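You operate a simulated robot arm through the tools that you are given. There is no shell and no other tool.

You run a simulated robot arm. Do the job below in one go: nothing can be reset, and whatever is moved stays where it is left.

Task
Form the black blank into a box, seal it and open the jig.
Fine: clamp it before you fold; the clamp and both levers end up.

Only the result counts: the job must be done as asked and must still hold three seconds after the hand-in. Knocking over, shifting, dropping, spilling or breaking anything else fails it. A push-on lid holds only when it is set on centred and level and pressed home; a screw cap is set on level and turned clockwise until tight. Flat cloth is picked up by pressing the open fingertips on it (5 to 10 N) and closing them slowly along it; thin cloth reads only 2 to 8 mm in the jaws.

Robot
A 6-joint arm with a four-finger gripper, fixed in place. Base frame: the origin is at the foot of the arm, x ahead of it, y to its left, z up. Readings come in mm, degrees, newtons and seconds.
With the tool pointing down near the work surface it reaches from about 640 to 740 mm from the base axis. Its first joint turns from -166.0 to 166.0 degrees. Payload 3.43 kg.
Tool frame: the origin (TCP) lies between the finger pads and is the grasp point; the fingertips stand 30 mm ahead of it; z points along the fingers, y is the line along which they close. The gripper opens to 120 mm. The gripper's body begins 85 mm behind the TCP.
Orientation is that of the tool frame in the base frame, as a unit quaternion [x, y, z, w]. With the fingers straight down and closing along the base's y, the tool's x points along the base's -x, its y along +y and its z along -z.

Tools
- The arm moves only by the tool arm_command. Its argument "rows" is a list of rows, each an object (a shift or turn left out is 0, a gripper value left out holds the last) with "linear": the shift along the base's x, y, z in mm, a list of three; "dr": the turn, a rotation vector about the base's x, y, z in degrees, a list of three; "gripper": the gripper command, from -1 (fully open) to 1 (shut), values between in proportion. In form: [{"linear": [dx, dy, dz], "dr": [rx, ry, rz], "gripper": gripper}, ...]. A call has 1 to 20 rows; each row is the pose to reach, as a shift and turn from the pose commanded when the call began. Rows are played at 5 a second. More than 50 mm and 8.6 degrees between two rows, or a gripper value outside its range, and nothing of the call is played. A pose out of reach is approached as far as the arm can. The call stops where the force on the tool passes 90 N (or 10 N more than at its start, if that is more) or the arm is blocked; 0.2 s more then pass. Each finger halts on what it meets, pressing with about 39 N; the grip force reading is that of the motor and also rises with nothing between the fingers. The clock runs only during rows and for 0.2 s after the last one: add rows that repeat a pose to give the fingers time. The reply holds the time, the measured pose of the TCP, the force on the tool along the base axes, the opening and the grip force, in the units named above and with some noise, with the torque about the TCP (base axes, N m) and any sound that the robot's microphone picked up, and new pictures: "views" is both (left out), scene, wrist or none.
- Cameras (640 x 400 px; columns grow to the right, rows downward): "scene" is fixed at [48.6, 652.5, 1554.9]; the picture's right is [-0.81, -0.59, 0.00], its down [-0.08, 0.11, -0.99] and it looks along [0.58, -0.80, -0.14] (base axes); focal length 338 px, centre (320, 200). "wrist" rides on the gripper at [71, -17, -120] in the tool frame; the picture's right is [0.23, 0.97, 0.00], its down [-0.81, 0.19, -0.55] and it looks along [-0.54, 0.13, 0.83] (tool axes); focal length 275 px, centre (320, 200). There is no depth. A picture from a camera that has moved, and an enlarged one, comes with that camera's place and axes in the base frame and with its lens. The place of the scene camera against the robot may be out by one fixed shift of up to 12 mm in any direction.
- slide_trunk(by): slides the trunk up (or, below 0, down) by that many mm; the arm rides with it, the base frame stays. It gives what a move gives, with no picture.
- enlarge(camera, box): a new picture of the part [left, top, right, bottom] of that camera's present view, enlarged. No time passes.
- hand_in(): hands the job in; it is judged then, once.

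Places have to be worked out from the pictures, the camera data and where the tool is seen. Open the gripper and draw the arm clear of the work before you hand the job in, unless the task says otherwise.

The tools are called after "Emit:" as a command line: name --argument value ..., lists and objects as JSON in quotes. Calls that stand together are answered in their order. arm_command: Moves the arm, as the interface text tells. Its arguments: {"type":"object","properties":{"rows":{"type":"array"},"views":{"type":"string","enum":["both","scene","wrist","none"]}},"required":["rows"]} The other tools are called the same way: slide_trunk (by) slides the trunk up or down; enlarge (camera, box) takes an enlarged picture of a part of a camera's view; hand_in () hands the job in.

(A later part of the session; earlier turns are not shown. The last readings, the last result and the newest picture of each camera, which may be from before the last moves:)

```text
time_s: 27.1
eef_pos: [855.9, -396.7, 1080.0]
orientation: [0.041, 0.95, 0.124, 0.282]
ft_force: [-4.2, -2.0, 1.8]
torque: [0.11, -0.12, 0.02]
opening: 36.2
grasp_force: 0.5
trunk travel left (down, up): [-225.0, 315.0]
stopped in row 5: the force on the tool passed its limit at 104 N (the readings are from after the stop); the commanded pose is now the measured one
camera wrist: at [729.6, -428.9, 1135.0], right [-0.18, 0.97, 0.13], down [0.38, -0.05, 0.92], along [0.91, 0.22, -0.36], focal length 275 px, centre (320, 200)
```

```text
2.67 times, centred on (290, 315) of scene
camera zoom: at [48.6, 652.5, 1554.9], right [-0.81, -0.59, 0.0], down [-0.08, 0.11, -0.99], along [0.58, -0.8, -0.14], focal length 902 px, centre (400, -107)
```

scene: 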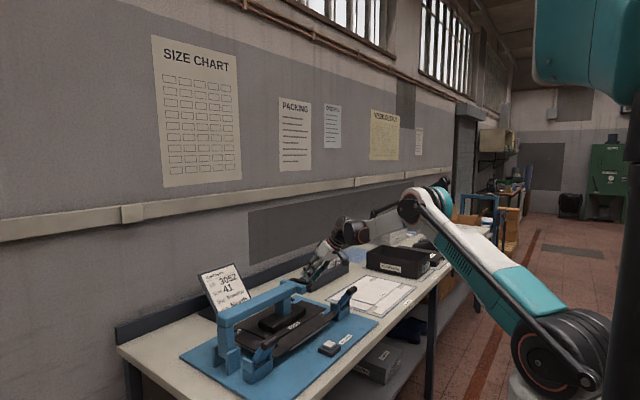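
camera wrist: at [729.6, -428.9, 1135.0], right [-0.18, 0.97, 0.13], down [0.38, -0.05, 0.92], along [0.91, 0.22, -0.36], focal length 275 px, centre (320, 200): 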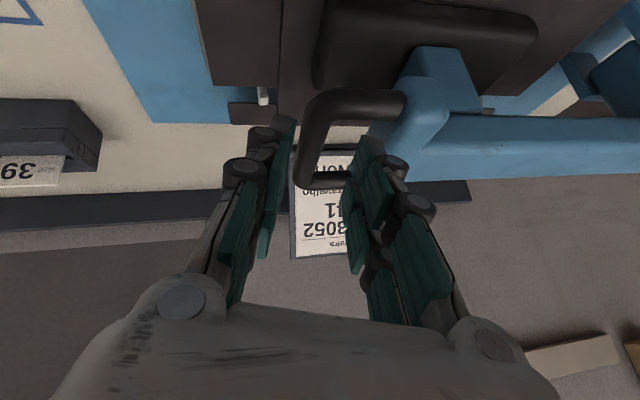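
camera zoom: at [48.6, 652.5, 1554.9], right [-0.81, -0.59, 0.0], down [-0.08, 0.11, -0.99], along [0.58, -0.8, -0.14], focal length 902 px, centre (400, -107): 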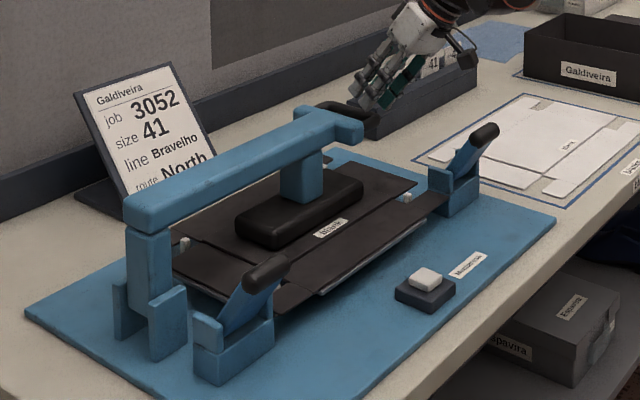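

The fingers brushed the loop's near leg but are now free of force, and the clamp stays down. I raise straight up before moving away.

Emit:
arm_command --rows '[{"linear": [0, 0, 15]}, {"linear": [0, 0, 40]}, {"linear": [0, 0, 80]}, {"linear": [0, 0, 120]}, {"linear": [-40, 0, 140]}, {"linear": [-80, 0, 150]}]'

```text
time_s: 28.5
eef_pos: [784.9, -389.7, 1225.5]
orientation: [0.039, 0.951, 0.124, 0.281]
ft_force: [-0.9, -0.4, 0.1]
torque: [-0.01, -0.01, -0.02]
opening: 36.0
grasp_force: 0.0
trunk travel left (down, up): [-225.0, 315.0]
camera wrist: at [659.3, -422.4, 1280.3], right [-0.19, 0.97, 0.13], down [0.38, -0.05, 0.92], along [0.9, 0.22, -0.36], focal length 275 px, centre (320, 200)
```

scene: 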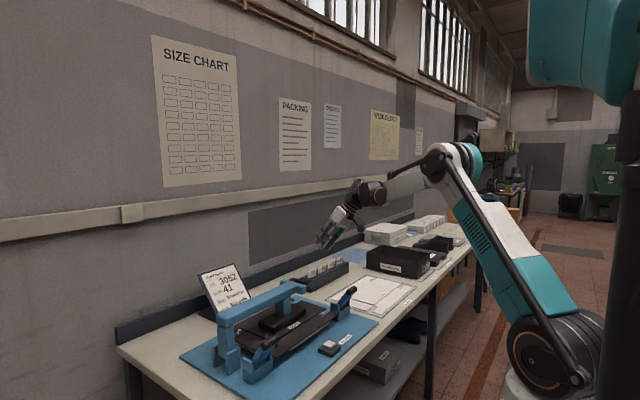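
wrist: 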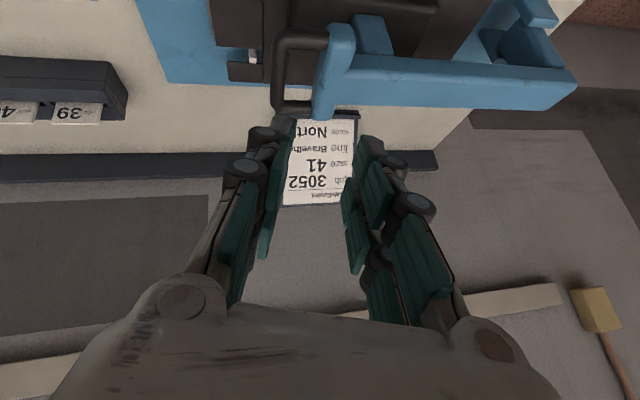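

The clamp is down and holding. I'll bring the tool back to straight down and move to inspect the near (right) lever.

Emit:
arm_command --rows '[{"linear": [-30, 30, 0], "dr": [-2.9, 6.5, 0.9], "gripper": -1}, {"linear": [-60, 70, 0], "dr": [-5.8, 13.1, 1.8], "gripper": -1}, {"linear": [-90, 110, 0], "dr": [-8.7, 19.6, 2.7], "gripper": -1}, {"linear": [-115, 150, -10], "dr": [-11.6, 26.2, 3.6], "gripper": -1}, {"linear": [-135, 190, -25], "dr": [-14.5, 32.7, 4.5], "gripper": -1}, {"linear": [-145, 230, -40], "dr": [-14.5, 32.7, 4.5], "gripper": -1}, {"linear": [-145, 265, -60], "dr": [-14.5, 32.7, 4.5], "gripper": -1}, {"linear": [-145, 290, -75], "dr": [-14.5, 32.7, 4.5], "gripper": -1}, {"linear": [-145, 290, -75], "dr": [-14.5, 32.7, 4.5], "gripper": -1}]'

Emit:
enlarge --camera "wrist" --box '[220, 80, 460, 260]'

Emit:
enlarge --camera "scene" --box '[200, 270, 380, 390]'

```text
time_s: 30.5
eef_pos: [638.7, -99.4, 1150.4]
orientation: [0.001, 1.0, -0.001, -0.001]
ft_force: [-0.1, 0.4, 0.6]
torque: [0.02, -0.02, 0.02]
opening: 120.2
grasp_force: 0.0
trunk travel left (down, up): [-225.0, 315.0]
camera wrist: at [568.3, -117.0, 1271.2], right [-0.23, 0.97, 0.0], down [0.81, 0.19, 0.55], along [0.54, 0.13, -0.83], focal length 275 px, centre (320, 200)
```

scene: 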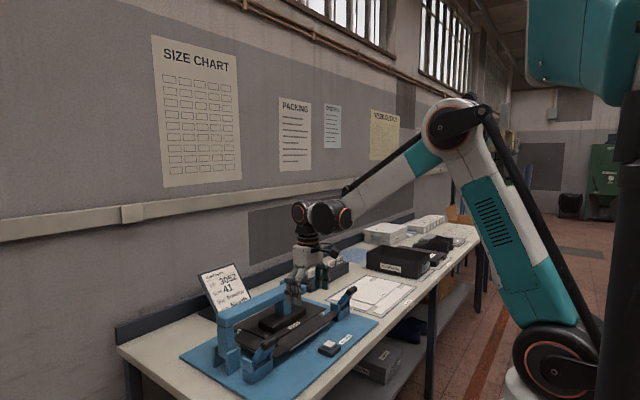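
wrist: 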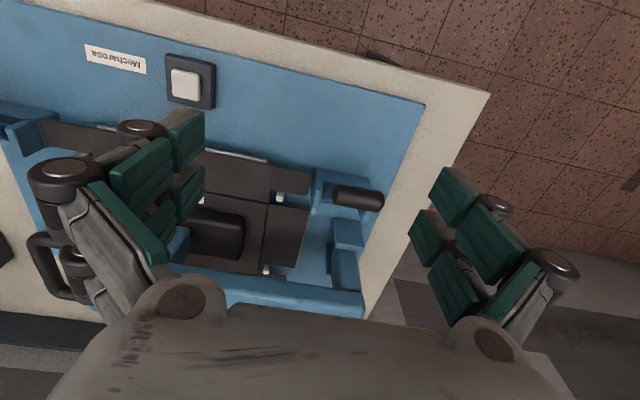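

```text
2.22 times, centred on (340, 170) of wrist
camera zoom: at [568.3, -117.0, 1271.2], right [-0.23, 0.97, 0.0], down [0.81, 0.19, 0.55], along [0.54, 0.13, -0.83], focal length 612 px, centre (276, 267)
```

zoom: 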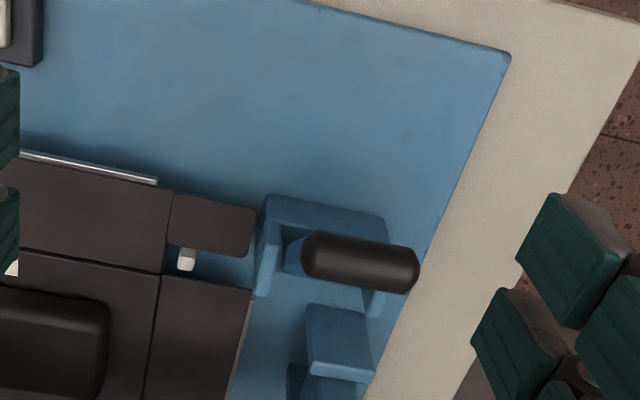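

```text
3.33 times, centred on (290, 330) of scene
camera zoom: at [48.6, 652.5, 1554.9], right [-0.81, -0.59, 0.0], down [-0.08, 0.11, -0.99], along [0.58, -0.8, -0.14], focal length 1128 px, centre (420, -233)
```

zoom: 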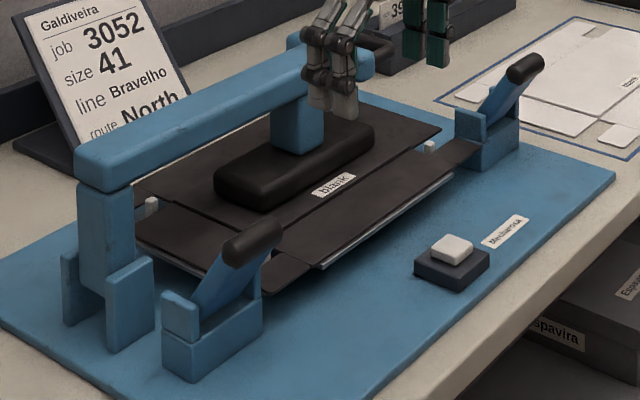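

The lever grip is a crossbar along y at about (735,-30,990), leaning toward the robot from its pivot. I'll close the fingers and hover above it for a check.

Emit:
arm_command --rows '[{"linear": [40, 30, 0], "gripper": 1}, {"linear": [80, 60, 0], "gripper": 1}, {"linear": [97, 69, -30], "gripper": 1}, {"linear": [97, 69, -70], "gripper": 1}, {"linear": [97, 69, -70], "gripper": 1}]'

Emit:
enlarge --camera "wrist" --box '[220, 80, 460, 260]'

Emit:
enlarge --camera "scene" --box '[200, 250, 380, 390]'

```text
time_s: 31.7
eef_pos: [736.0, -31.3, 1080.6]
orientation: [0.001, 1.0, 0.0, -0.001]
ft_force: [0.1, 0.1, 0.5]
torque: [0.02, -0.01, 0.0]
opening: 0.2
grasp_force: 33.8
trunk travel left (down, up): [-225.0, 315.0]
camera wrist: at [665.3, -49.4, 1200.9], right [-0.23, 0.97, 0.0], down [0.81, 0.19, 0.55], along [0.54, 0.13, -0.83], focal length 275 px, centre (320, 200)
```

scene: 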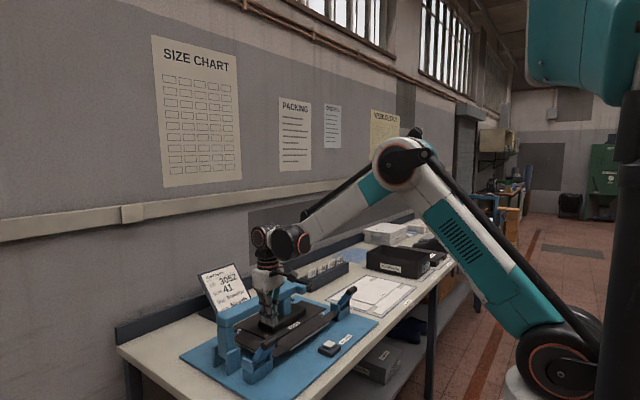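
wrist: 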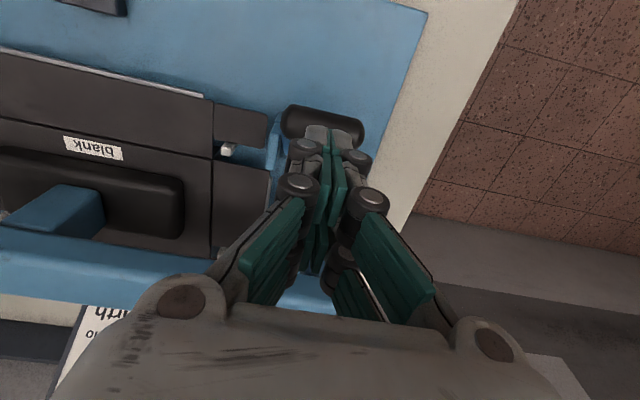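

```text
2.22 times, centred on (340, 170) of wrist
camera zoom: at [665.3, -49.4, 1200.9], right [-0.23, 0.97, 0.0], down [0.81, 0.19, 0.55], along [0.54, 0.13, -0.83], focal length 612 px, centre (276, 267)
```

zoom: 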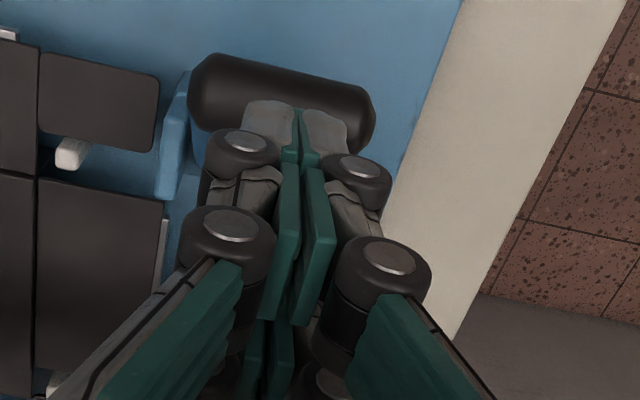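

```text
2.86 times, centred on (290, 320) of scene
camera zoom: at [48.6, 652.5, 1554.9], right [-0.81, -0.59, 0.0], down [-0.08, 0.11, -0.99], along [0.58, -0.8, -0.14], focal length 967 px, centre (406, -143)
```

zoom: 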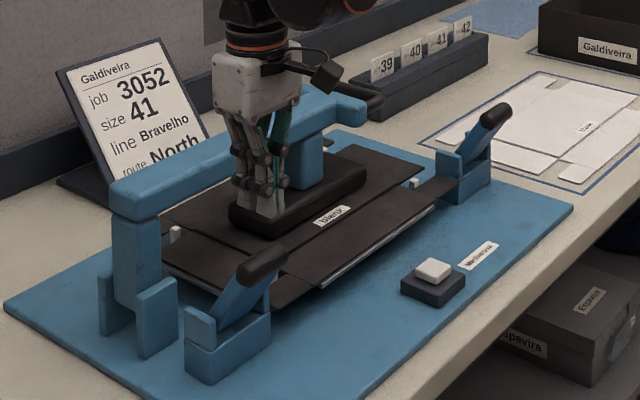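

The grip centre is at about (731,-32,998). I'll press on its top with the closed fingertips, a little past contact, to see whether the lever yields toward -x and down.

Emit:
arm_command --rows '[{"linear": [-5, 0, -20]}, {"linear": [-5, 0, -36]}, {"linear": [-5, 0, -40]}, {"linear": [-6, 0, -44]}]' --views "none"

```text
time_s: 32.7
eef_pos: [730.5, -31.8, 1036.2]
orientation: [0.001, 1.0, -0.001, -0.001]
ft_force: [0.9, 0.4, 0.5]
torque: [0.03, 0.0, 0.01]
opening: 0.1
grasp_force: 33.1
trunk travel left (down, up): [-225.0, 315.0]
```

Emit:
arm_command --rows '[{"linear": [0, 0, -3]}, {"linear": [-1, 0, -6]}, {"linear": [-2, 0, -9]}]' --views "none"

```text
time_s: 33.5
eef_pos: [728.4, -31.1, 1027.0]
orientation: [0.001, 1.0, -0.001, -0.001]
ft_force: [3.6, 0.9, 4.4]
torque: [0.01, -0.08, -0.01]
opening: 5.9
grasp_force: 33.4
trunk travel left (down, up): [-225.0, 315.0]
```

Light contact (4 N). I continue along the expected tangent toward -x and down.

Emit:
arm_command --rows '[{"linear": [-4, 0, -4]}, {"linear": [-8, 0, -8]}, {"linear": [-12, 0, -12]}]'

Emit:
enlarge --camera "scene" --box '[200, 250, 380, 390]'

Emit:
enlarge --camera "wrist" --box '[220, 80, 460, 260]'

```text
time_s: 34.3
eef_pos: [716.7, -32.2, 1015.3]
orientation: [0.0, 1.0, -0.001, -0.001]
ft_force: [-1.6, 1.2, 4.5]
torque: [0.06, 0.06, 0.01]
opening: 6.0
grasp_force: 33.5
trunk travel left (down, up): [-225.0, 315.0]
camera wrist: at [644.5, -49.6, 1135.6], right [-0.23, 0.97, 0.0], down [0.81, 0.19, 0.55], along [0.54, 0.13, -0.83], focal length 275 px, centre (320, 200)
```

scene: 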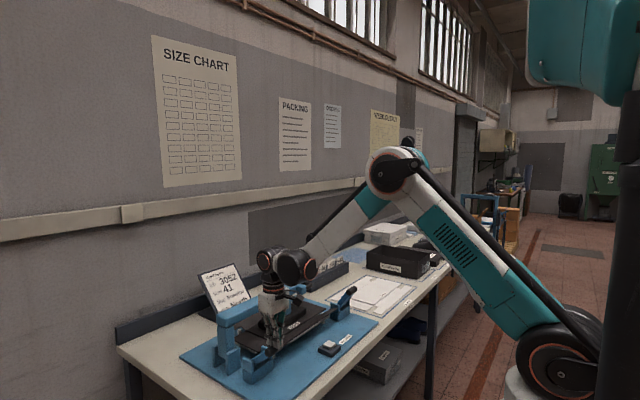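
wrist: 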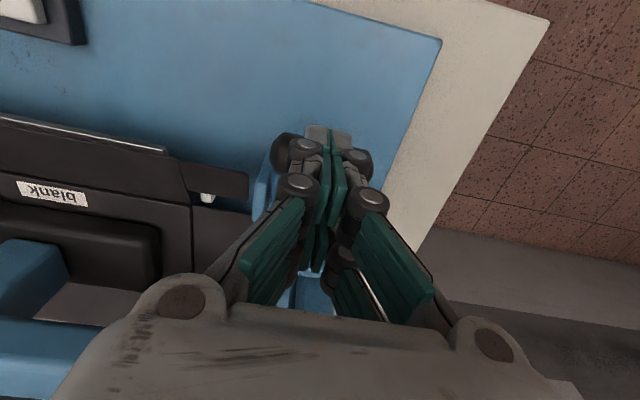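

```text
2.86 times, centred on (290, 320) of scene
camera zoom: at [48.6, 652.5, 1554.9], right [-0.81, -0.59, 0.0], down [-0.08, 0.11, -0.99], along [0.58, -0.8, -0.14], focal length 967 px, centre (406, -143)
```

zoom: 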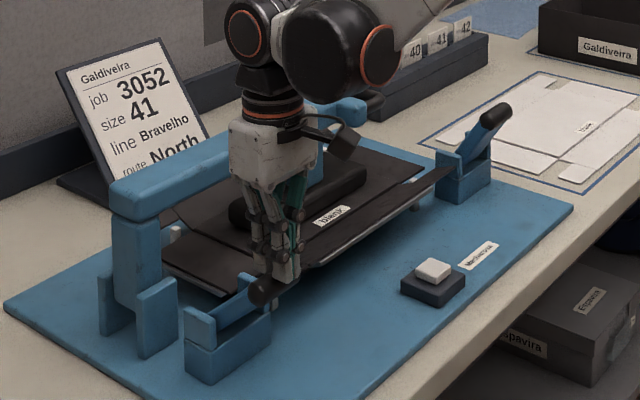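

```text
2.22 times, centred on (340, 170) of wrist
camera zoom: at [644.5, -49.6, 1135.6], right [-0.23, 0.97, 0.0], down [0.81, 0.19, 0.55], along [0.54, 0.13, -0.83], focal length 612 px, centre (276, 267)
```

zoom: 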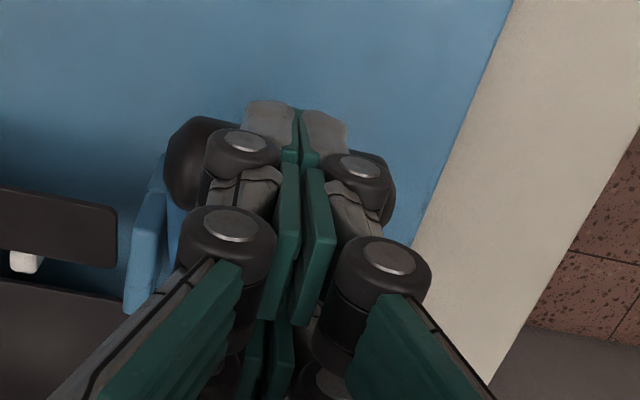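

The lever is yielding toward the robot and down with only ~4 N. I continue along the arc.

Emit:
arm_command --rows '[{"linear": [-4, 0, -6]}, {"linear": [-7, 0, -12]}, {"linear": [-10, 0, -19]}, {"linear": [-13, 0, -26]}]' --views "scene"

Emit:
enlarge --camera "scene" --box '[200, 250, 380, 390]'

```text
time_s: 35.3
eef_pos: [699.6, -31.7, 990.2]
orientation: [0.001, 1.0, -0.001, 0.0]
ft_force: [-14.8, 3.1, 10.2]
torque: [0.14, 0.38, -0.02]
opening: 6.0
grasp_force: 32.9
trunk travel left (down, up): [-225.0, 315.0]
```

scene: 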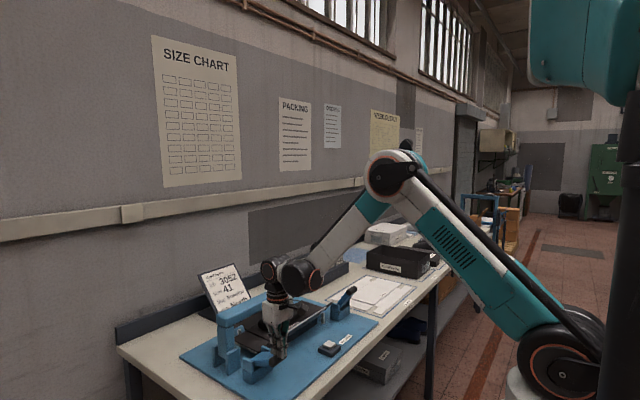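

```text
2.86 times, centred on (290, 320) of scene
camera zoom: at [48.6, 652.5, 1554.9], right [-0.81, -0.59, 0.0], down [-0.08, 0.11, -0.99], along [0.58, -0.8, -0.14], focal length 967 px, centre (406, -143)
```

zoom: 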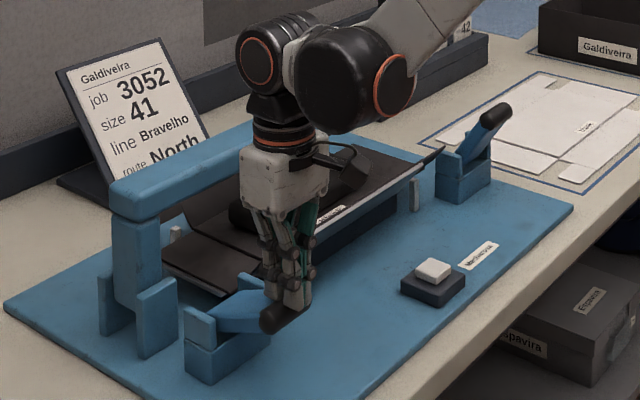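

The long panels are folding up as the lever goes down. The contact normal shows I'm a little too far toward -x, so I continue more vertically.

Emit:
arm_command --rows '[{"linear": [1, 0, -7]}, {"linear": [2, 0, -14]}, {"linear": [2, 0, -21]}]' --views "scene"

Emit:
enlarge --camera "scene" --box '[200, 250, 380, 390]'

```text
time_s: 36.1
eef_pos: [695.7, -32.5, 971.5]
orientation: [0.001, 1.0, -0.001, -0.003]
ft_force: [-65.0, 1.7, 21.5]
torque: [0.04, 1.6, 0.0]
opening: 6.0
grasp_force: 33.6
trunk travel left (down, up): [-225.0, 315.0]
```

scene: 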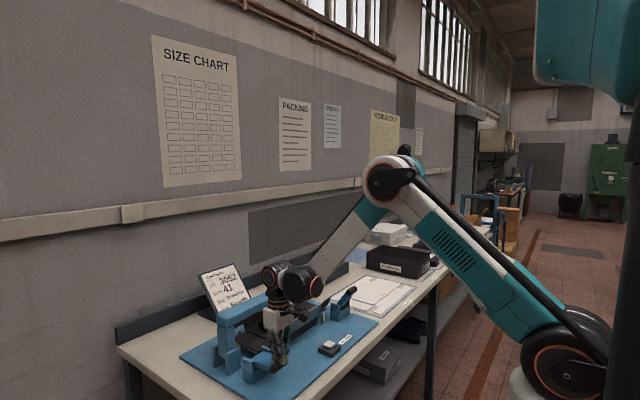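

```text
2.86 times, centred on (290, 320) of scene
camera zoom: at [48.6, 652.5, 1554.9], right [-0.81, -0.59, 0.0], down [-0.08, 0.11, -0.99], along [0.58, -0.8, -0.14], focal length 967 px, centre (406, -143)
```

zoom: 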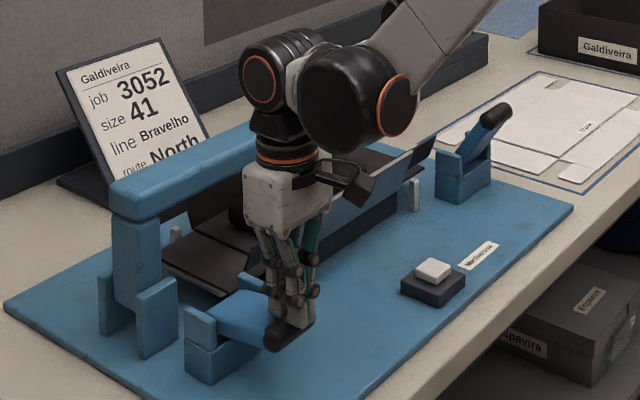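

The finger has slipped to the -x side of the bar and pushes along the lever. I'll lift off slightly, look, and re-place it on top.

Emit:
arm_command --rows '[{"linear": [-4, 0, 6]}, {"linear": [-4, 0, 25]}, {"linear": [-4, 0, 50]}, {"linear": [-4, 0, 90]}, {"linear": [-4, 0, 90]}]'

Emit:
enlarge --camera "wrist" --box '[220, 80, 460, 260]'

Emit:
enlarge --camera "scene" --box '[200, 250, 380, 390]'

```text
time_s: 37.3
eef_pos: [701.0, -32.4, 1059.4]
orientation: [0.002, 1.0, 0.0, 0.0]
ft_force: [-0.2, -0.7, 0.3]
torque: [-0.01, -0.02, -0.02]
opening: 0.1
grasp_force: 33.4
trunk travel left (down, up): [-225.0, 315.0]
camera wrist: at [630.9, -49.9, 1179.6], right [-0.23, 0.97, 0.0], down [0.81, 0.19, 0.55], along [0.54, 0.13, -0.83], focal length 275 px, centre (320, 200)
```

scene: 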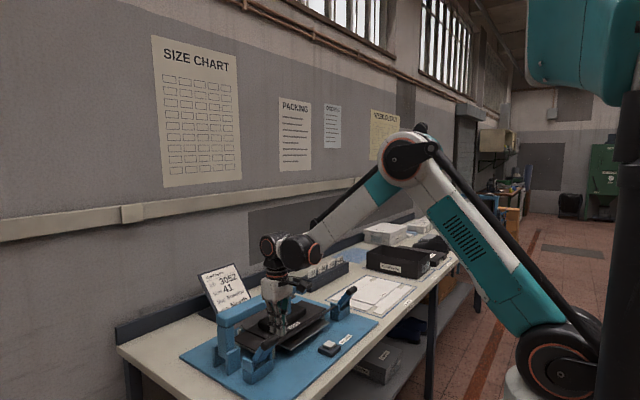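
wrist: 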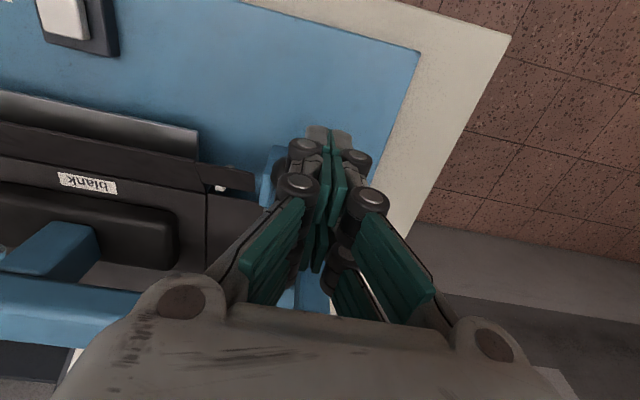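

```text
2.22 times, centred on (340, 170) of wrist
camera zoom: at [630.9, -49.9, 1179.6], right [-0.23, 0.97, 0.0], down [0.81, 0.19, 0.55], along [0.54, 0.13, -0.83], focal length 612 px, centre (276, 267)
```

zoom: 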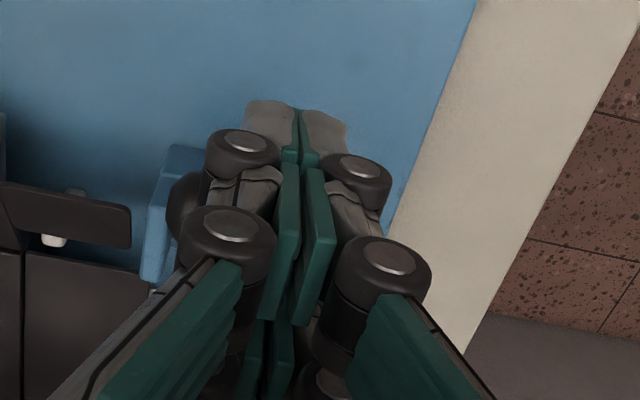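

```text
2.86 times, centred on (290, 320) of scene
camera zoom: at [48.6, 652.5, 1554.9], right [-0.81, -0.59, 0.0], down [-0.08, 0.11, -0.99], along [0.58, -0.8, -0.14], focal length 967 px, centre (406, -143)
```

zoom: 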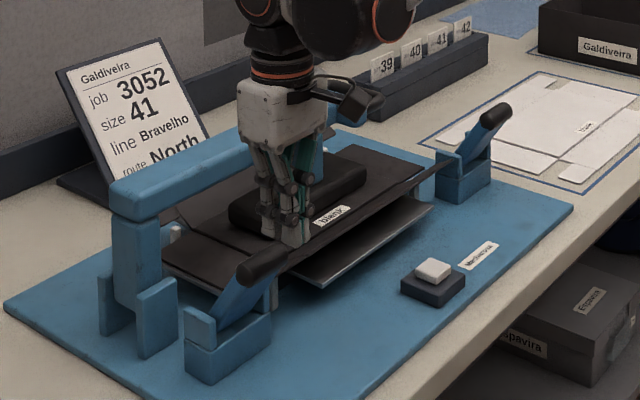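

The lever seems to have come back up when I lifted, and the fold plate is in a new pose. I'll move the hand away a bit to see clearly whether it is spring-returned.

Emit:
arm_command --rows '[{"linear": [-20, 0, 30]}, {"linear": [-50, -20, 60]}, {"linear": [-70, -40, 90]}, {"linear": [-70, -40, 90]}]'

Emit:
enlarge --camera "scene" --box '[220, 280, 370, 390]'

Emit:
enlarge --camera "wrist" --box '[60, 60, 440, 300]'

```text
time_s: 38.3
eef_pos: [633.0, -72.0, 1150.0]
orientation: [0.0, 1.0, -0.002, -0.001]
ft_force: [0.8, 0.5, 0.0]
torque: [-0.02, -0.03, 0.01]
opening: 0.0
grasp_force: 33.3
trunk travel left (down, up): [-225.0, 315.0]
camera wrist: at [562.1, -89.1, 1270.0], right [-0.23, 0.97, 0.0], down [0.81, 0.19, 0.55], along [0.54, 0.13, -0.83], focal length 275 px, centre (320, 200)
```

scene: 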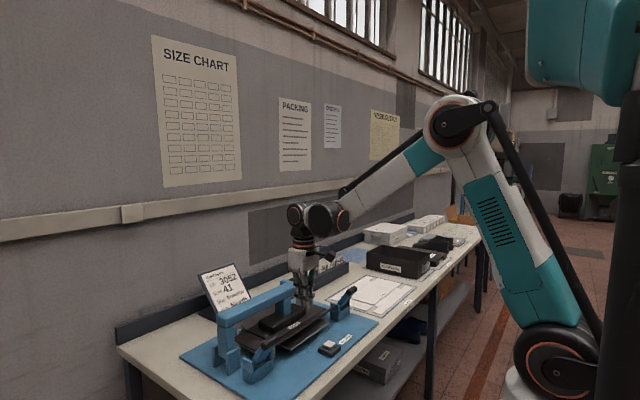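
wrist: 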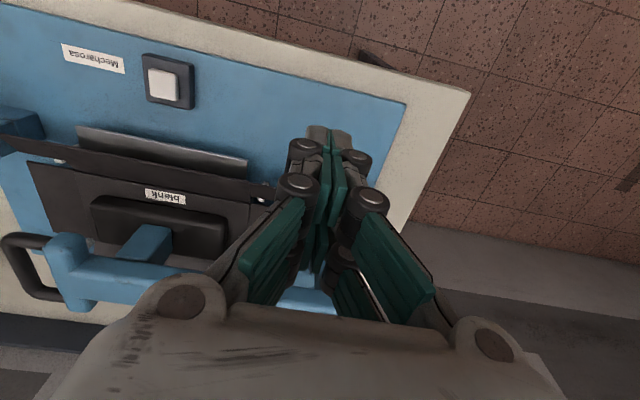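

```text
3.64 times, centred on (295, 335) of scene
camera zoom: at [48.6, 652.5, 1554.9], right [-0.81, -0.59, 0.0], down [-0.08, 0.11, -0.99], along [0.58, -0.8, -0.14], focal length 1230 px, centre (411, -291)
```

zoom: 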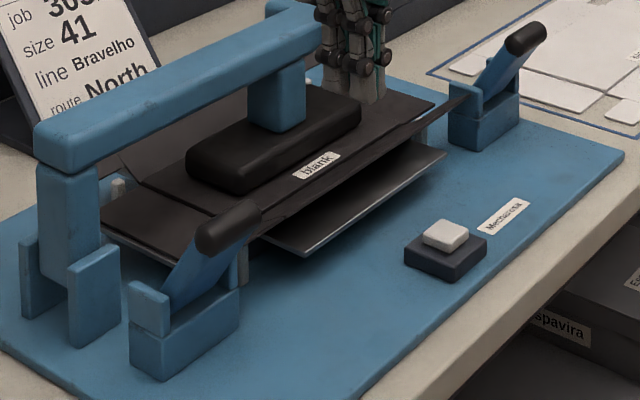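

```text
1.67 times, centred on (250, 180) of wrist
camera zoom: at [562.1, -89.1, 1270.0], right [-0.23, 0.97, 0.0], down [0.81, 0.19, 0.55], along [0.54, 0.13, -0.83], focal length 459 px, centre (437, 233)
```

zoom: 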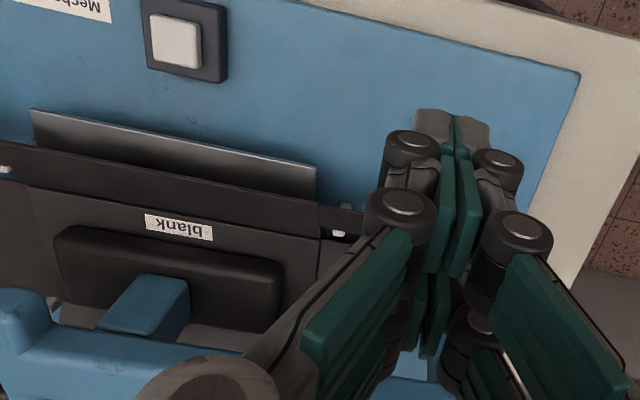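

The front panel stayed partly folded while the lever returned up. I'll now push from behind and above, in the pocket between the beam and the grip, so the finger can't slip off; first I move above and behind the grip.

Emit:
arm_command --rows '[{"linear": [45, 15, -5], "gripper": 1}, {"linear": [90, 30, -15], "gripper": 1}, {"linear": [134, 40, -40], "gripper": 1}, {"linear": [137, 40, -80], "gripper": 1}, {"linear": [137, 40, -110], "gripper": 1}, {"linear": [137, 40, -128], "gripper": 1}]'

Emit:
enlarge --camera "scene" --box '[220, 280, 370, 390]'

```text
refused: row 3 steps farther than a row can; nothing moved
```

```text
3.64 times, centred on (295, 335) of scene
camera zoom: at [48.6, 652.5, 1554.9], right [-0.81, -0.59, 0.0], down [-0.08, 0.11, -0.99], along [0.58, -0.8, -0.14], focal length 1230 px, centre (411, -291)
```

zoom: 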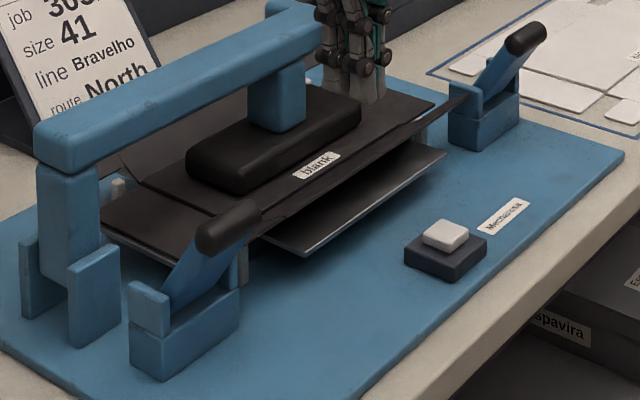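

The step was too large; I repeat with shorter rows.

Emit:
arm_command --rows '[{"linear": [40, 15, 0], "gripper": 1}, {"linear": [80, 30, -5], "gripper": 1}, {"linear": [120, 40, -20], "gripper": 1}, {"linear": [137, 40, -50], "gripper": 1}, {"linear": [137, 40, -85], "gripper": 1}, {"linear": [137, 40, -110], "gripper": 1}, {"linear": [137, 40, -126], "gripper": 1}]'

Emit:
enlarge --camera "scene" --box '[220, 280, 370, 390]'

```text
time_s: 39.9
eef_pos: [768.2, -33.2, 1021.3]
orientation: [0.001, 1.0, -0.001, 0.0]
ft_force: [5.5, -0.7, 0.3]
torque: [-0.05, -0.11, 0.04]
opening: 6.0
grasp_force: 33.6
trunk travel left (down, up): [-225.0, 315.0]
camera wrist: at [697.5, -50.5, 1141.8], right [-0.23, 0.97, 0.0], down [0.81, 0.19, 0.55], along [0.54, 0.13, -0.83], focal length 275 px, centre (320, 200)
```

scene: 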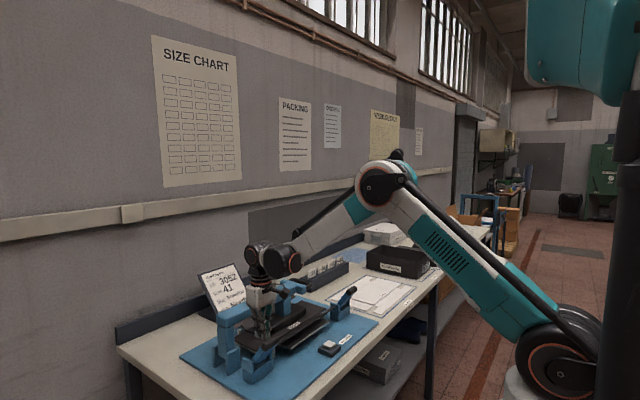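
wrist: 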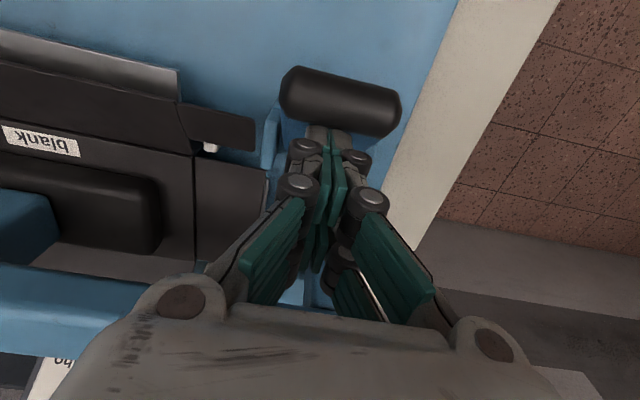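

```text
3.64 times, centred on (295, 335) of scene
camera zoom: at [48.6, 652.5, 1554.9], right [-0.81, -0.59, 0.0], down [-0.08, 0.11, -0.99], along [0.58, -0.8, -0.14], focal length 1230 px, centre (411, -291)
```

zoom: 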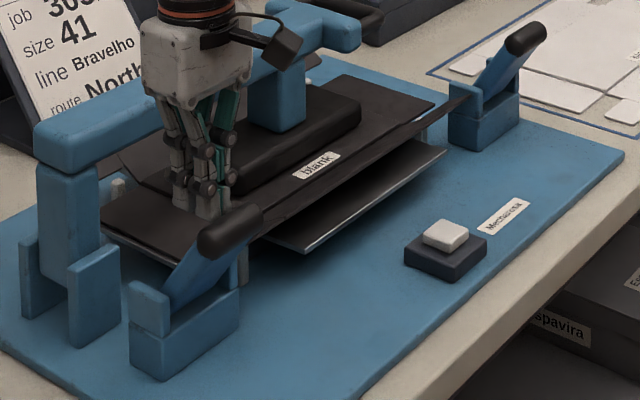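

Contact is just starting (5 N) with the finger behind the grip. I follow the lever's arc in small steps.

Emit:
arm_command --rows '[{"linear": [-9, 0, -6]}, {"linear": [-18, 0, -12]}, {"linear": [-24, 0, -17]}, {"linear": [-30, 0, -23]}, {"linear": [-36, 0, -29.5]}, {"linear": [-41, 0, -36]}]' --views "scene"

Emit:
enlarge --camera "scene" --box '[220, 280, 370, 390]'

```text
time_s: 41.3
eef_pos: [729.2, -33.1, 983.4]
orientation: [0.0, 1.0, -0.001, -0.001]
ft_force: [22.0, 3.3, -8.3]
torque: [0.07, -0.79, -0.05]
opening: 5.8
grasp_force: 33.3
trunk travel left (down, up): [-225.0, 315.0]
```

scene: 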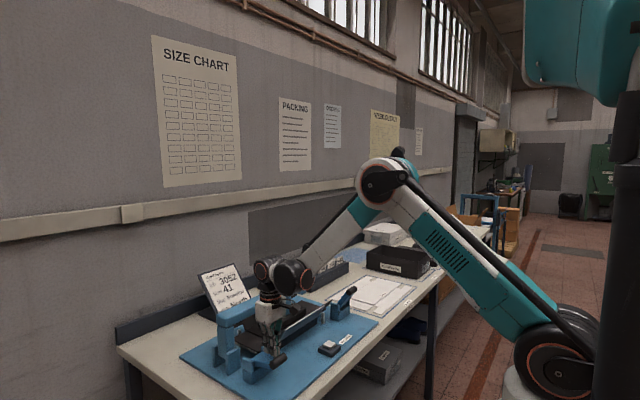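

```text
3.64 times, centred on (295, 335) of scene
camera zoom: at [48.6, 652.5, 1554.9], right [-0.81, -0.59, 0.0], down [-0.08, 0.11, -0.99], along [0.58, -0.8, -0.14], focal length 1230 px, centre (411, -291)
```

zoom: 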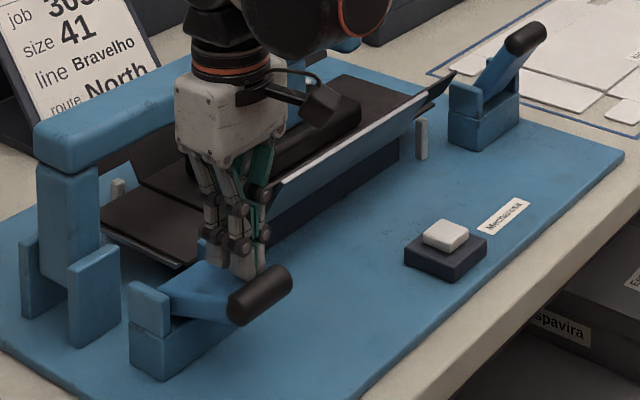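

Working well: the lever is low and the panel folds. I continue to the bottom of its travel.

Emit:
arm_command --rows '[{"linear": [-3, 0, -8]}, {"linear": [-6, 0, -16]}, {"linear": [-9, 0, -24]}, {"linear": [-11, 0, -32]}]' --views "scene"

Emit:
enlarge --camera "scene" --box '[220, 280, 370, 390]'

```text
time_s: 42.3
eef_pos: [712.9, -33.0, 954.6]
orientation: [0.001, 1.0, -0.001, -0.003]
ft_force: [-0.4, 0.7, 0.1]
torque: [0.0, -0.05, -0.02]
opening: 0.1
grasp_force: 33.3
trunk travel left (down, up): [-225.0, 315.0]
```

scene: 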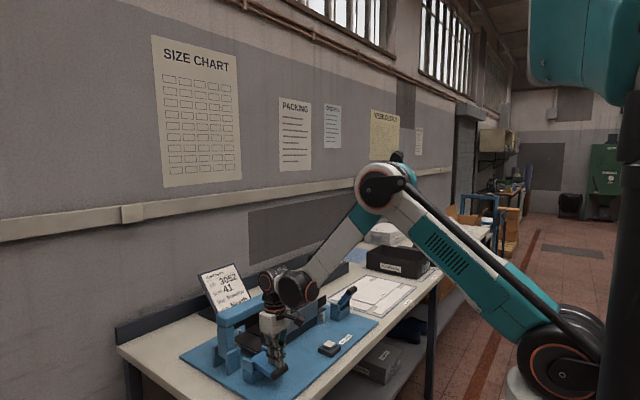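

```text
3.64 times, centred on (295, 335) of scene
camera zoom: at [48.6, 652.5, 1554.9], right [-0.81, -0.59, 0.0], down [-0.08, 0.11, -0.99], along [0.58, -0.8, -0.14], focal length 1230 px, centre (411, -291)
```

zoom: 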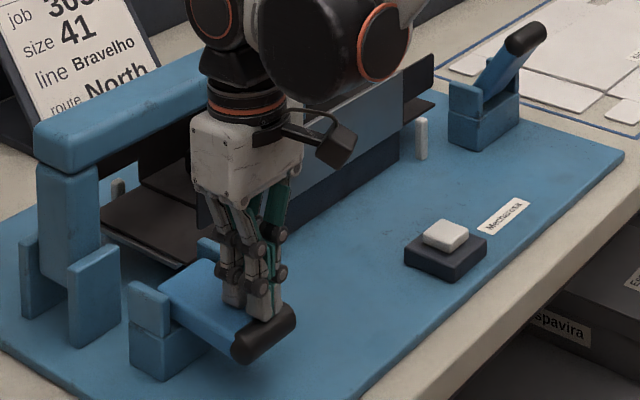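

The lever passed over-centre and now rests down with no load; both long panels stand up. I lift straight up, and check it stays down.

Emit:
arm_command --rows '[{"linear": [3, 0, 10]}, {"linear": [3, 0, 40]}, {"linear": [3, 0, 80]}, {"linear": [-20, -10, 120]}, {"linear": [-60, -30, 150]}, {"linear": [-80, -60, 190]}]'

Emit:
enlarge --camera "scene" --box '[220, 280, 370, 390]'

Emit:
enlarge --camera "wrist" --box '[60, 60, 440, 300]'

```text
refused: row 5 steps farther than a row can; nothing moved
```

```text
3.64 times, centred on (295, 335) of scene
camera zoom: at [48.6, 652.5, 1554.9], right [-0.81, -0.59, 0.0], down [-0.08, 0.11, -0.99], along [0.58, -0.8, -0.14], focal length 1230 px, centre (411, -291)
```

zoom: 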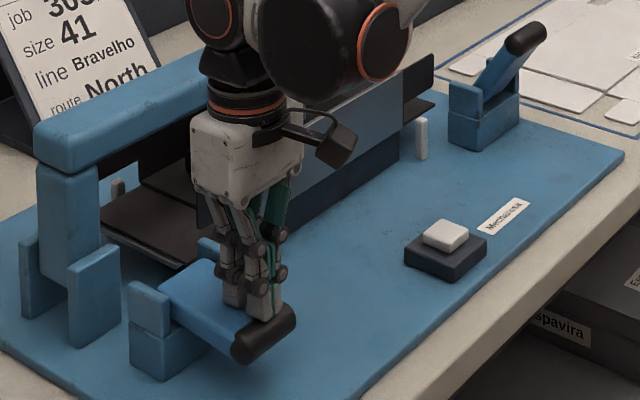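

```text
1.67 times, centred on (250, 180) of wrist
camera zoom: at [641.6, -50.5, 1075.6], right [-0.23, 0.97, 0.0], down [0.81, 0.19, 0.55], along [0.53, 0.13, -0.84], focal length 459 px, centre (437, 233)
```

zoom: 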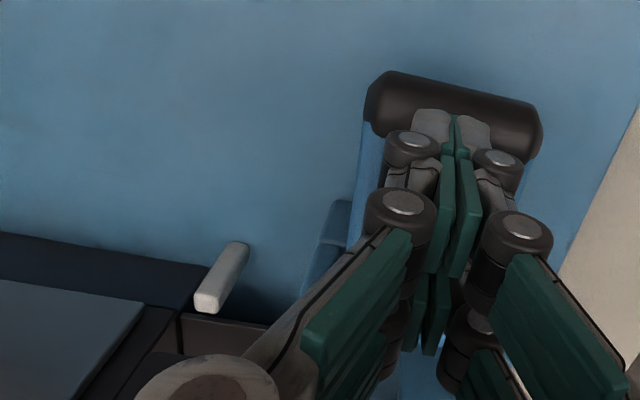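

One row was too long; repeating the retreat with shorter rows.

Emit:
arm_command --rows '[{"linear": [3, 0, 10]}, {"linear": [3, 0, 40]}, {"linear": [3, 0, 80]}, {"linear": [-15, -10, 115]}, {"linear": [-50, -25, 140]}, {"linear": [-80, -40, 165]}, {"linear": [-80, -50, 195]}]'

Emit:
enlarge --camera "scene" --box '[220, 280, 370, 390]'

Emit:
enlarge --camera "wrist" --box '[60, 60, 440, 300]'

```text
time_s: 43.9
eef_pos: [635.3, -82.7, 1148.2]
orientation: [0.001, 1.0, 0.0, -0.001]
ft_force: [0.3, -0.3, 1.1]
torque: [0.03, 0.02, 0.0]
opening: 0.2
grasp_force: 33.9
trunk travel left (down, up): [-225.0, 315.0]
camera wrist: at [564.8, -99.8, 1268.9], right [-0.23, 0.97, 0.0], down [0.81, 0.19, 0.55], along [0.54, 0.13, -0.83], focal length 275 px, centre (320, 200)
```

scene: 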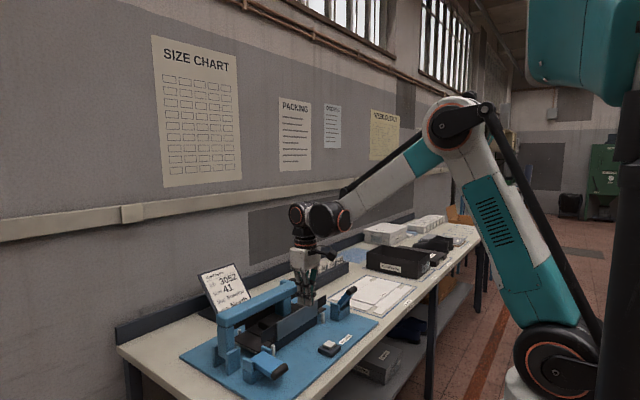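
wrist: 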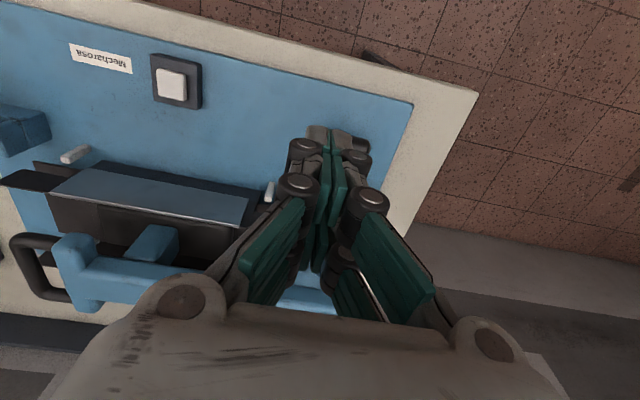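

```text
3.64 times, centred on (295, 335) of scene
camera zoom: at [48.6, 652.5, 1554.9], right [-0.81, -0.59, 0.0], down [-0.08, 0.11, -0.99], along [0.58, -0.8, -0.14], focal length 1230 px, centre (411, -291)
```

zoom: 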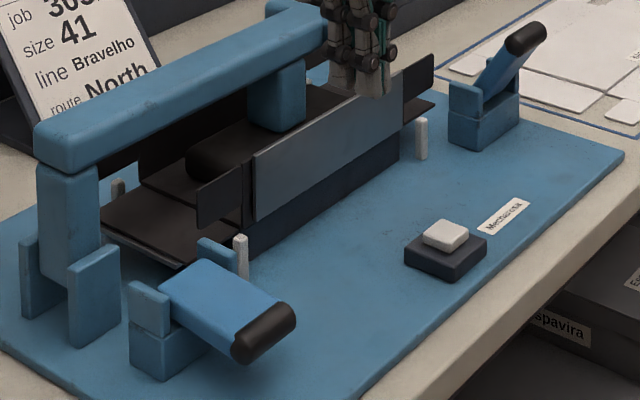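

```text
1.67 times, centred on (250, 180) of wrist
camera zoom: at [564.8, -99.8, 1268.9], right [-0.23, 0.97, 0.0], down [0.81, 0.19, 0.55], along [0.54, 0.13, -0.83], focal length 459 px, centre (437, 233)
```

zoom: 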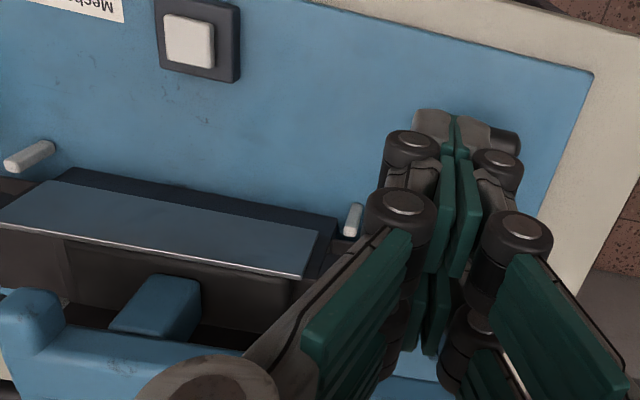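

The lever holds down and both long panels are upright. The other lever mirrors it at about (731,-508,998); I'll move over there with the tool tilted sideways for reach.

Emit:
arm_command --rows '[{"linear": [0, -48, 10]}, {"linear": [0, -96, 15]}, {"linear": [0, -144, 15]}, {"linear": [0, -192, 15]}, {"linear": [0, -240, 15], "dr": [-7.5, 0, 0]}, {"linear": [0, -288, 15], "dr": [-15, 0, 0]}, {"linear": [0, -336, 15], "dr": [-22.5, 0, 0]}, {"linear": [10, -380, 15], "dr": [-30, 0, 0]}, {"linear": [45, -405, 10], "dr": [-30, 0, 0]}, {"linear": [90, -412, 0], "dr": [-30, 0, 0]}, {"linear": [135, -414, -20], "dr": [-30, 0, 0]}, {"linear": [137, -414, -60], "dr": [-30, 0, 0]}, {"linear": [137, -414, -60], "dr": [-30, 0, 0]}]'

Emit:
enlarge --camera "scene" --box '[220, 260, 380, 390]'

Emit:
enlarge --camera "wrist" --box '[180, 60, 480, 260]'

```text
time_s: 46.7
eef_pos: [771.4, -495.5, 1087.6]
orientation: [0.001, 0.966, -0.26, 0.0]
ft_force: [0.6, 0.8, 0.0]
torque: [0.04, 0.0, -0.01]
opening: 0.0
grasp_force: 32.8
trunk travel left (down, up): [-225.0, 315.0]
camera wrist: at [701.7, -451.0, 1201.7], right [-0.23, 0.84, -0.49], down [0.81, 0.44, 0.38], along [0.54, -0.31, -0.79], focal length 275 px, centre (320, 200)
```

scene: 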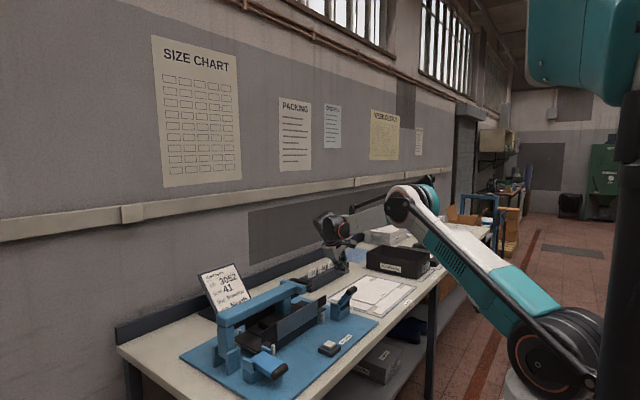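
wrist: 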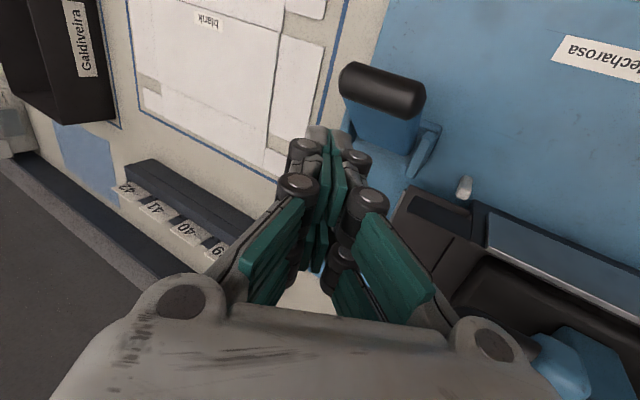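

```text
3.08 times, centred on (300, 325) of scene
camera zoom: at [48.6, 652.5, 1554.9], right [-0.81, -0.59, 0.0], down [-0.08, 0.11, -0.99], along [0.58, -0.8, -0.14], focal length 1041 px, centre (382, -185)
```

zoom: 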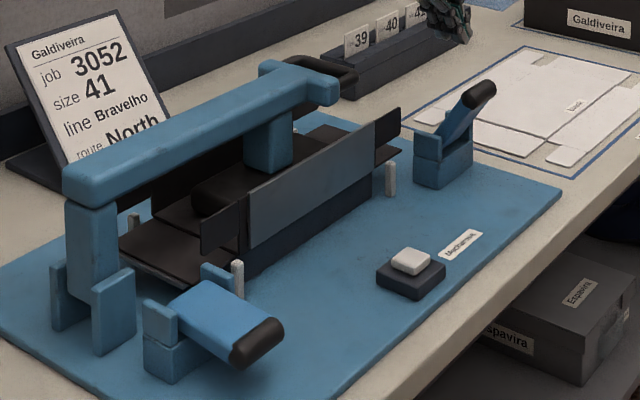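

```text
2.00 times, centred on (330, 160) of wrist
camera zoom: at [701.7, -451.0, 1201.7], right [-0.23, 0.84, -0.49], down [0.81, 0.44, 0.38], along [0.54, -0.31, -0.79], focal length 551 px, centre (300, 280)
```

zoom: 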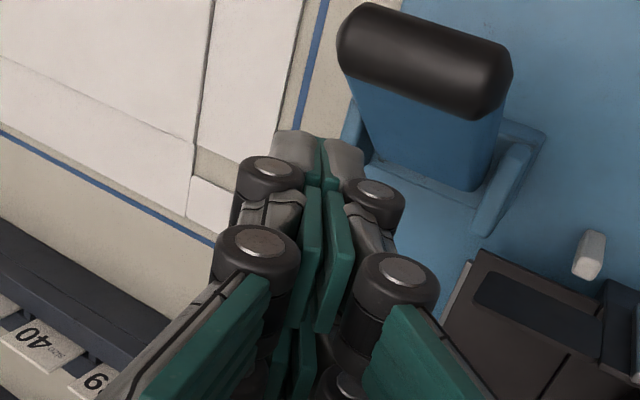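

The far lever's grip is at (734,-508,998) as expected, and my fingertips are behind it. I descend to the same start height and follow the same arc.

Emit:
arm_command --rows '[{"linear": [0, 0, -30]}, {"linear": [0, 0, -63]}, {"linear": [-9, 0, -69]}, {"linear": [-18, 0, -75]}, {"linear": [-24, 0, -80]}, {"linear": [-30, 0, -86]}, {"linear": [-36, 0, -92.5]}, {"linear": [-41, 0, -99]}]' --views "scene"

Emit:
enlarge --camera "scene" --box '[220, 260, 380, 390]'

```text
time_s: 48.5
eef_pos: [733.9, -496.6, 988.6]
orientation: [0.0, 0.966, -0.26, 0.0]
ft_force: [11.0, 1.5, -4.9]
torque: [0.08, -0.41, 0.0]
opening: 0.0
grasp_force: 33.6
trunk travel left (down, up): [-225.0, 315.0]
```

scene: 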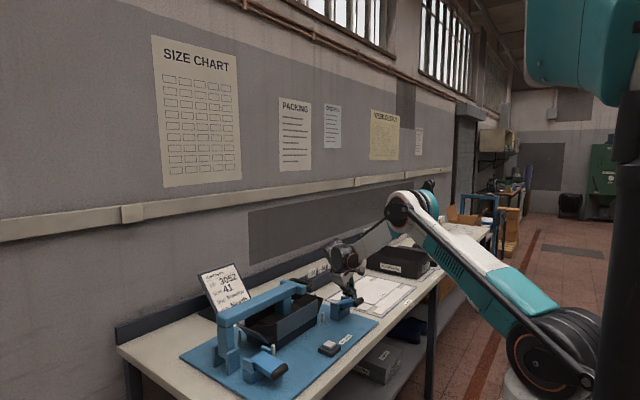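

```text
3.08 times, centred on (300, 325) of scene
camera zoom: at [48.6, 652.5, 1554.9], right [-0.81, -0.59, 0.0], down [-0.08, 0.11, -0.99], along [0.58, -0.8, -0.14], focal length 1041 px, centre (382, -185)
```

zoom: 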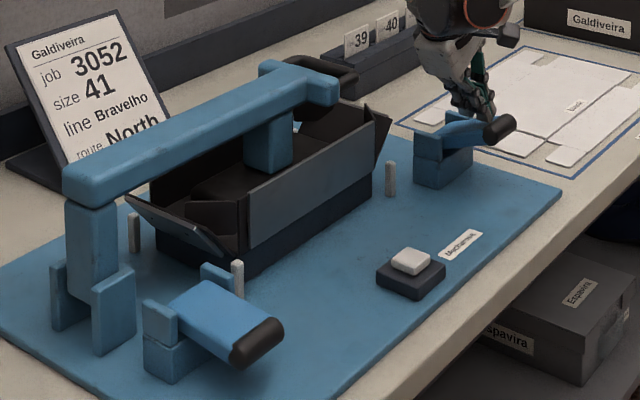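

The end panels fold up and the corner flaps are tucked inside. I finish the stroke.

Emit:
arm_command --rows '[{"linear": [-4, 0, -8]}, {"linear": [-8, 0, -16]}, {"linear": [-11, 0, -24]}, {"linear": [-13, 0, -34]}]' --views "scene"

Emit:
enlarge --camera "scene" --box '[220, 260, 380, 390]'

```text
time_s: 49.5
eef_pos: [718.7, -495.8, 955.4]
orientation: [0.002, 0.966, -0.26, -0.001]
ft_force: [0.4, 1.2, -0.8]
torque: [0.0, 0.02, 0.01]
opening: 0.0
grasp_force: 33.3
trunk travel left (down, up): [-225.0, 315.0]
```

scene: 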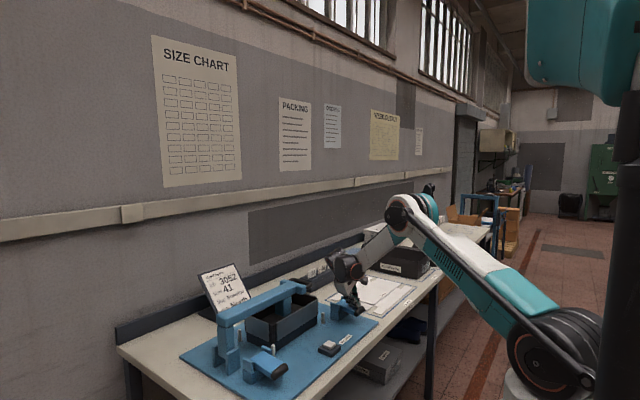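

```text
3.08 times, centred on (300, 325) of scene
camera zoom: at [48.6, 652.5, 1554.9], right [-0.81, -0.59, 0.0], down [-0.08, 0.11, -0.99], along [0.58, -0.8, -0.14], focal length 1041 px, centre (382, -185)
```

zoom: 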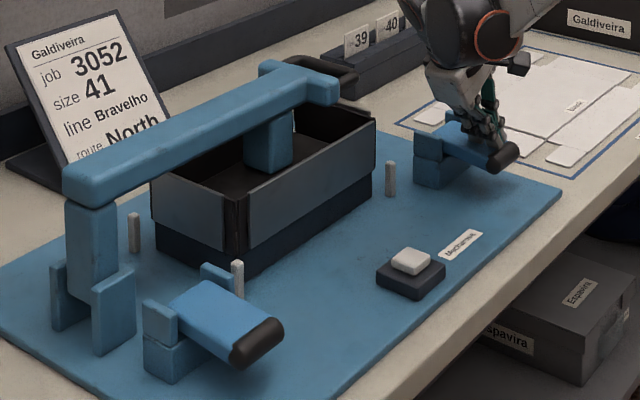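

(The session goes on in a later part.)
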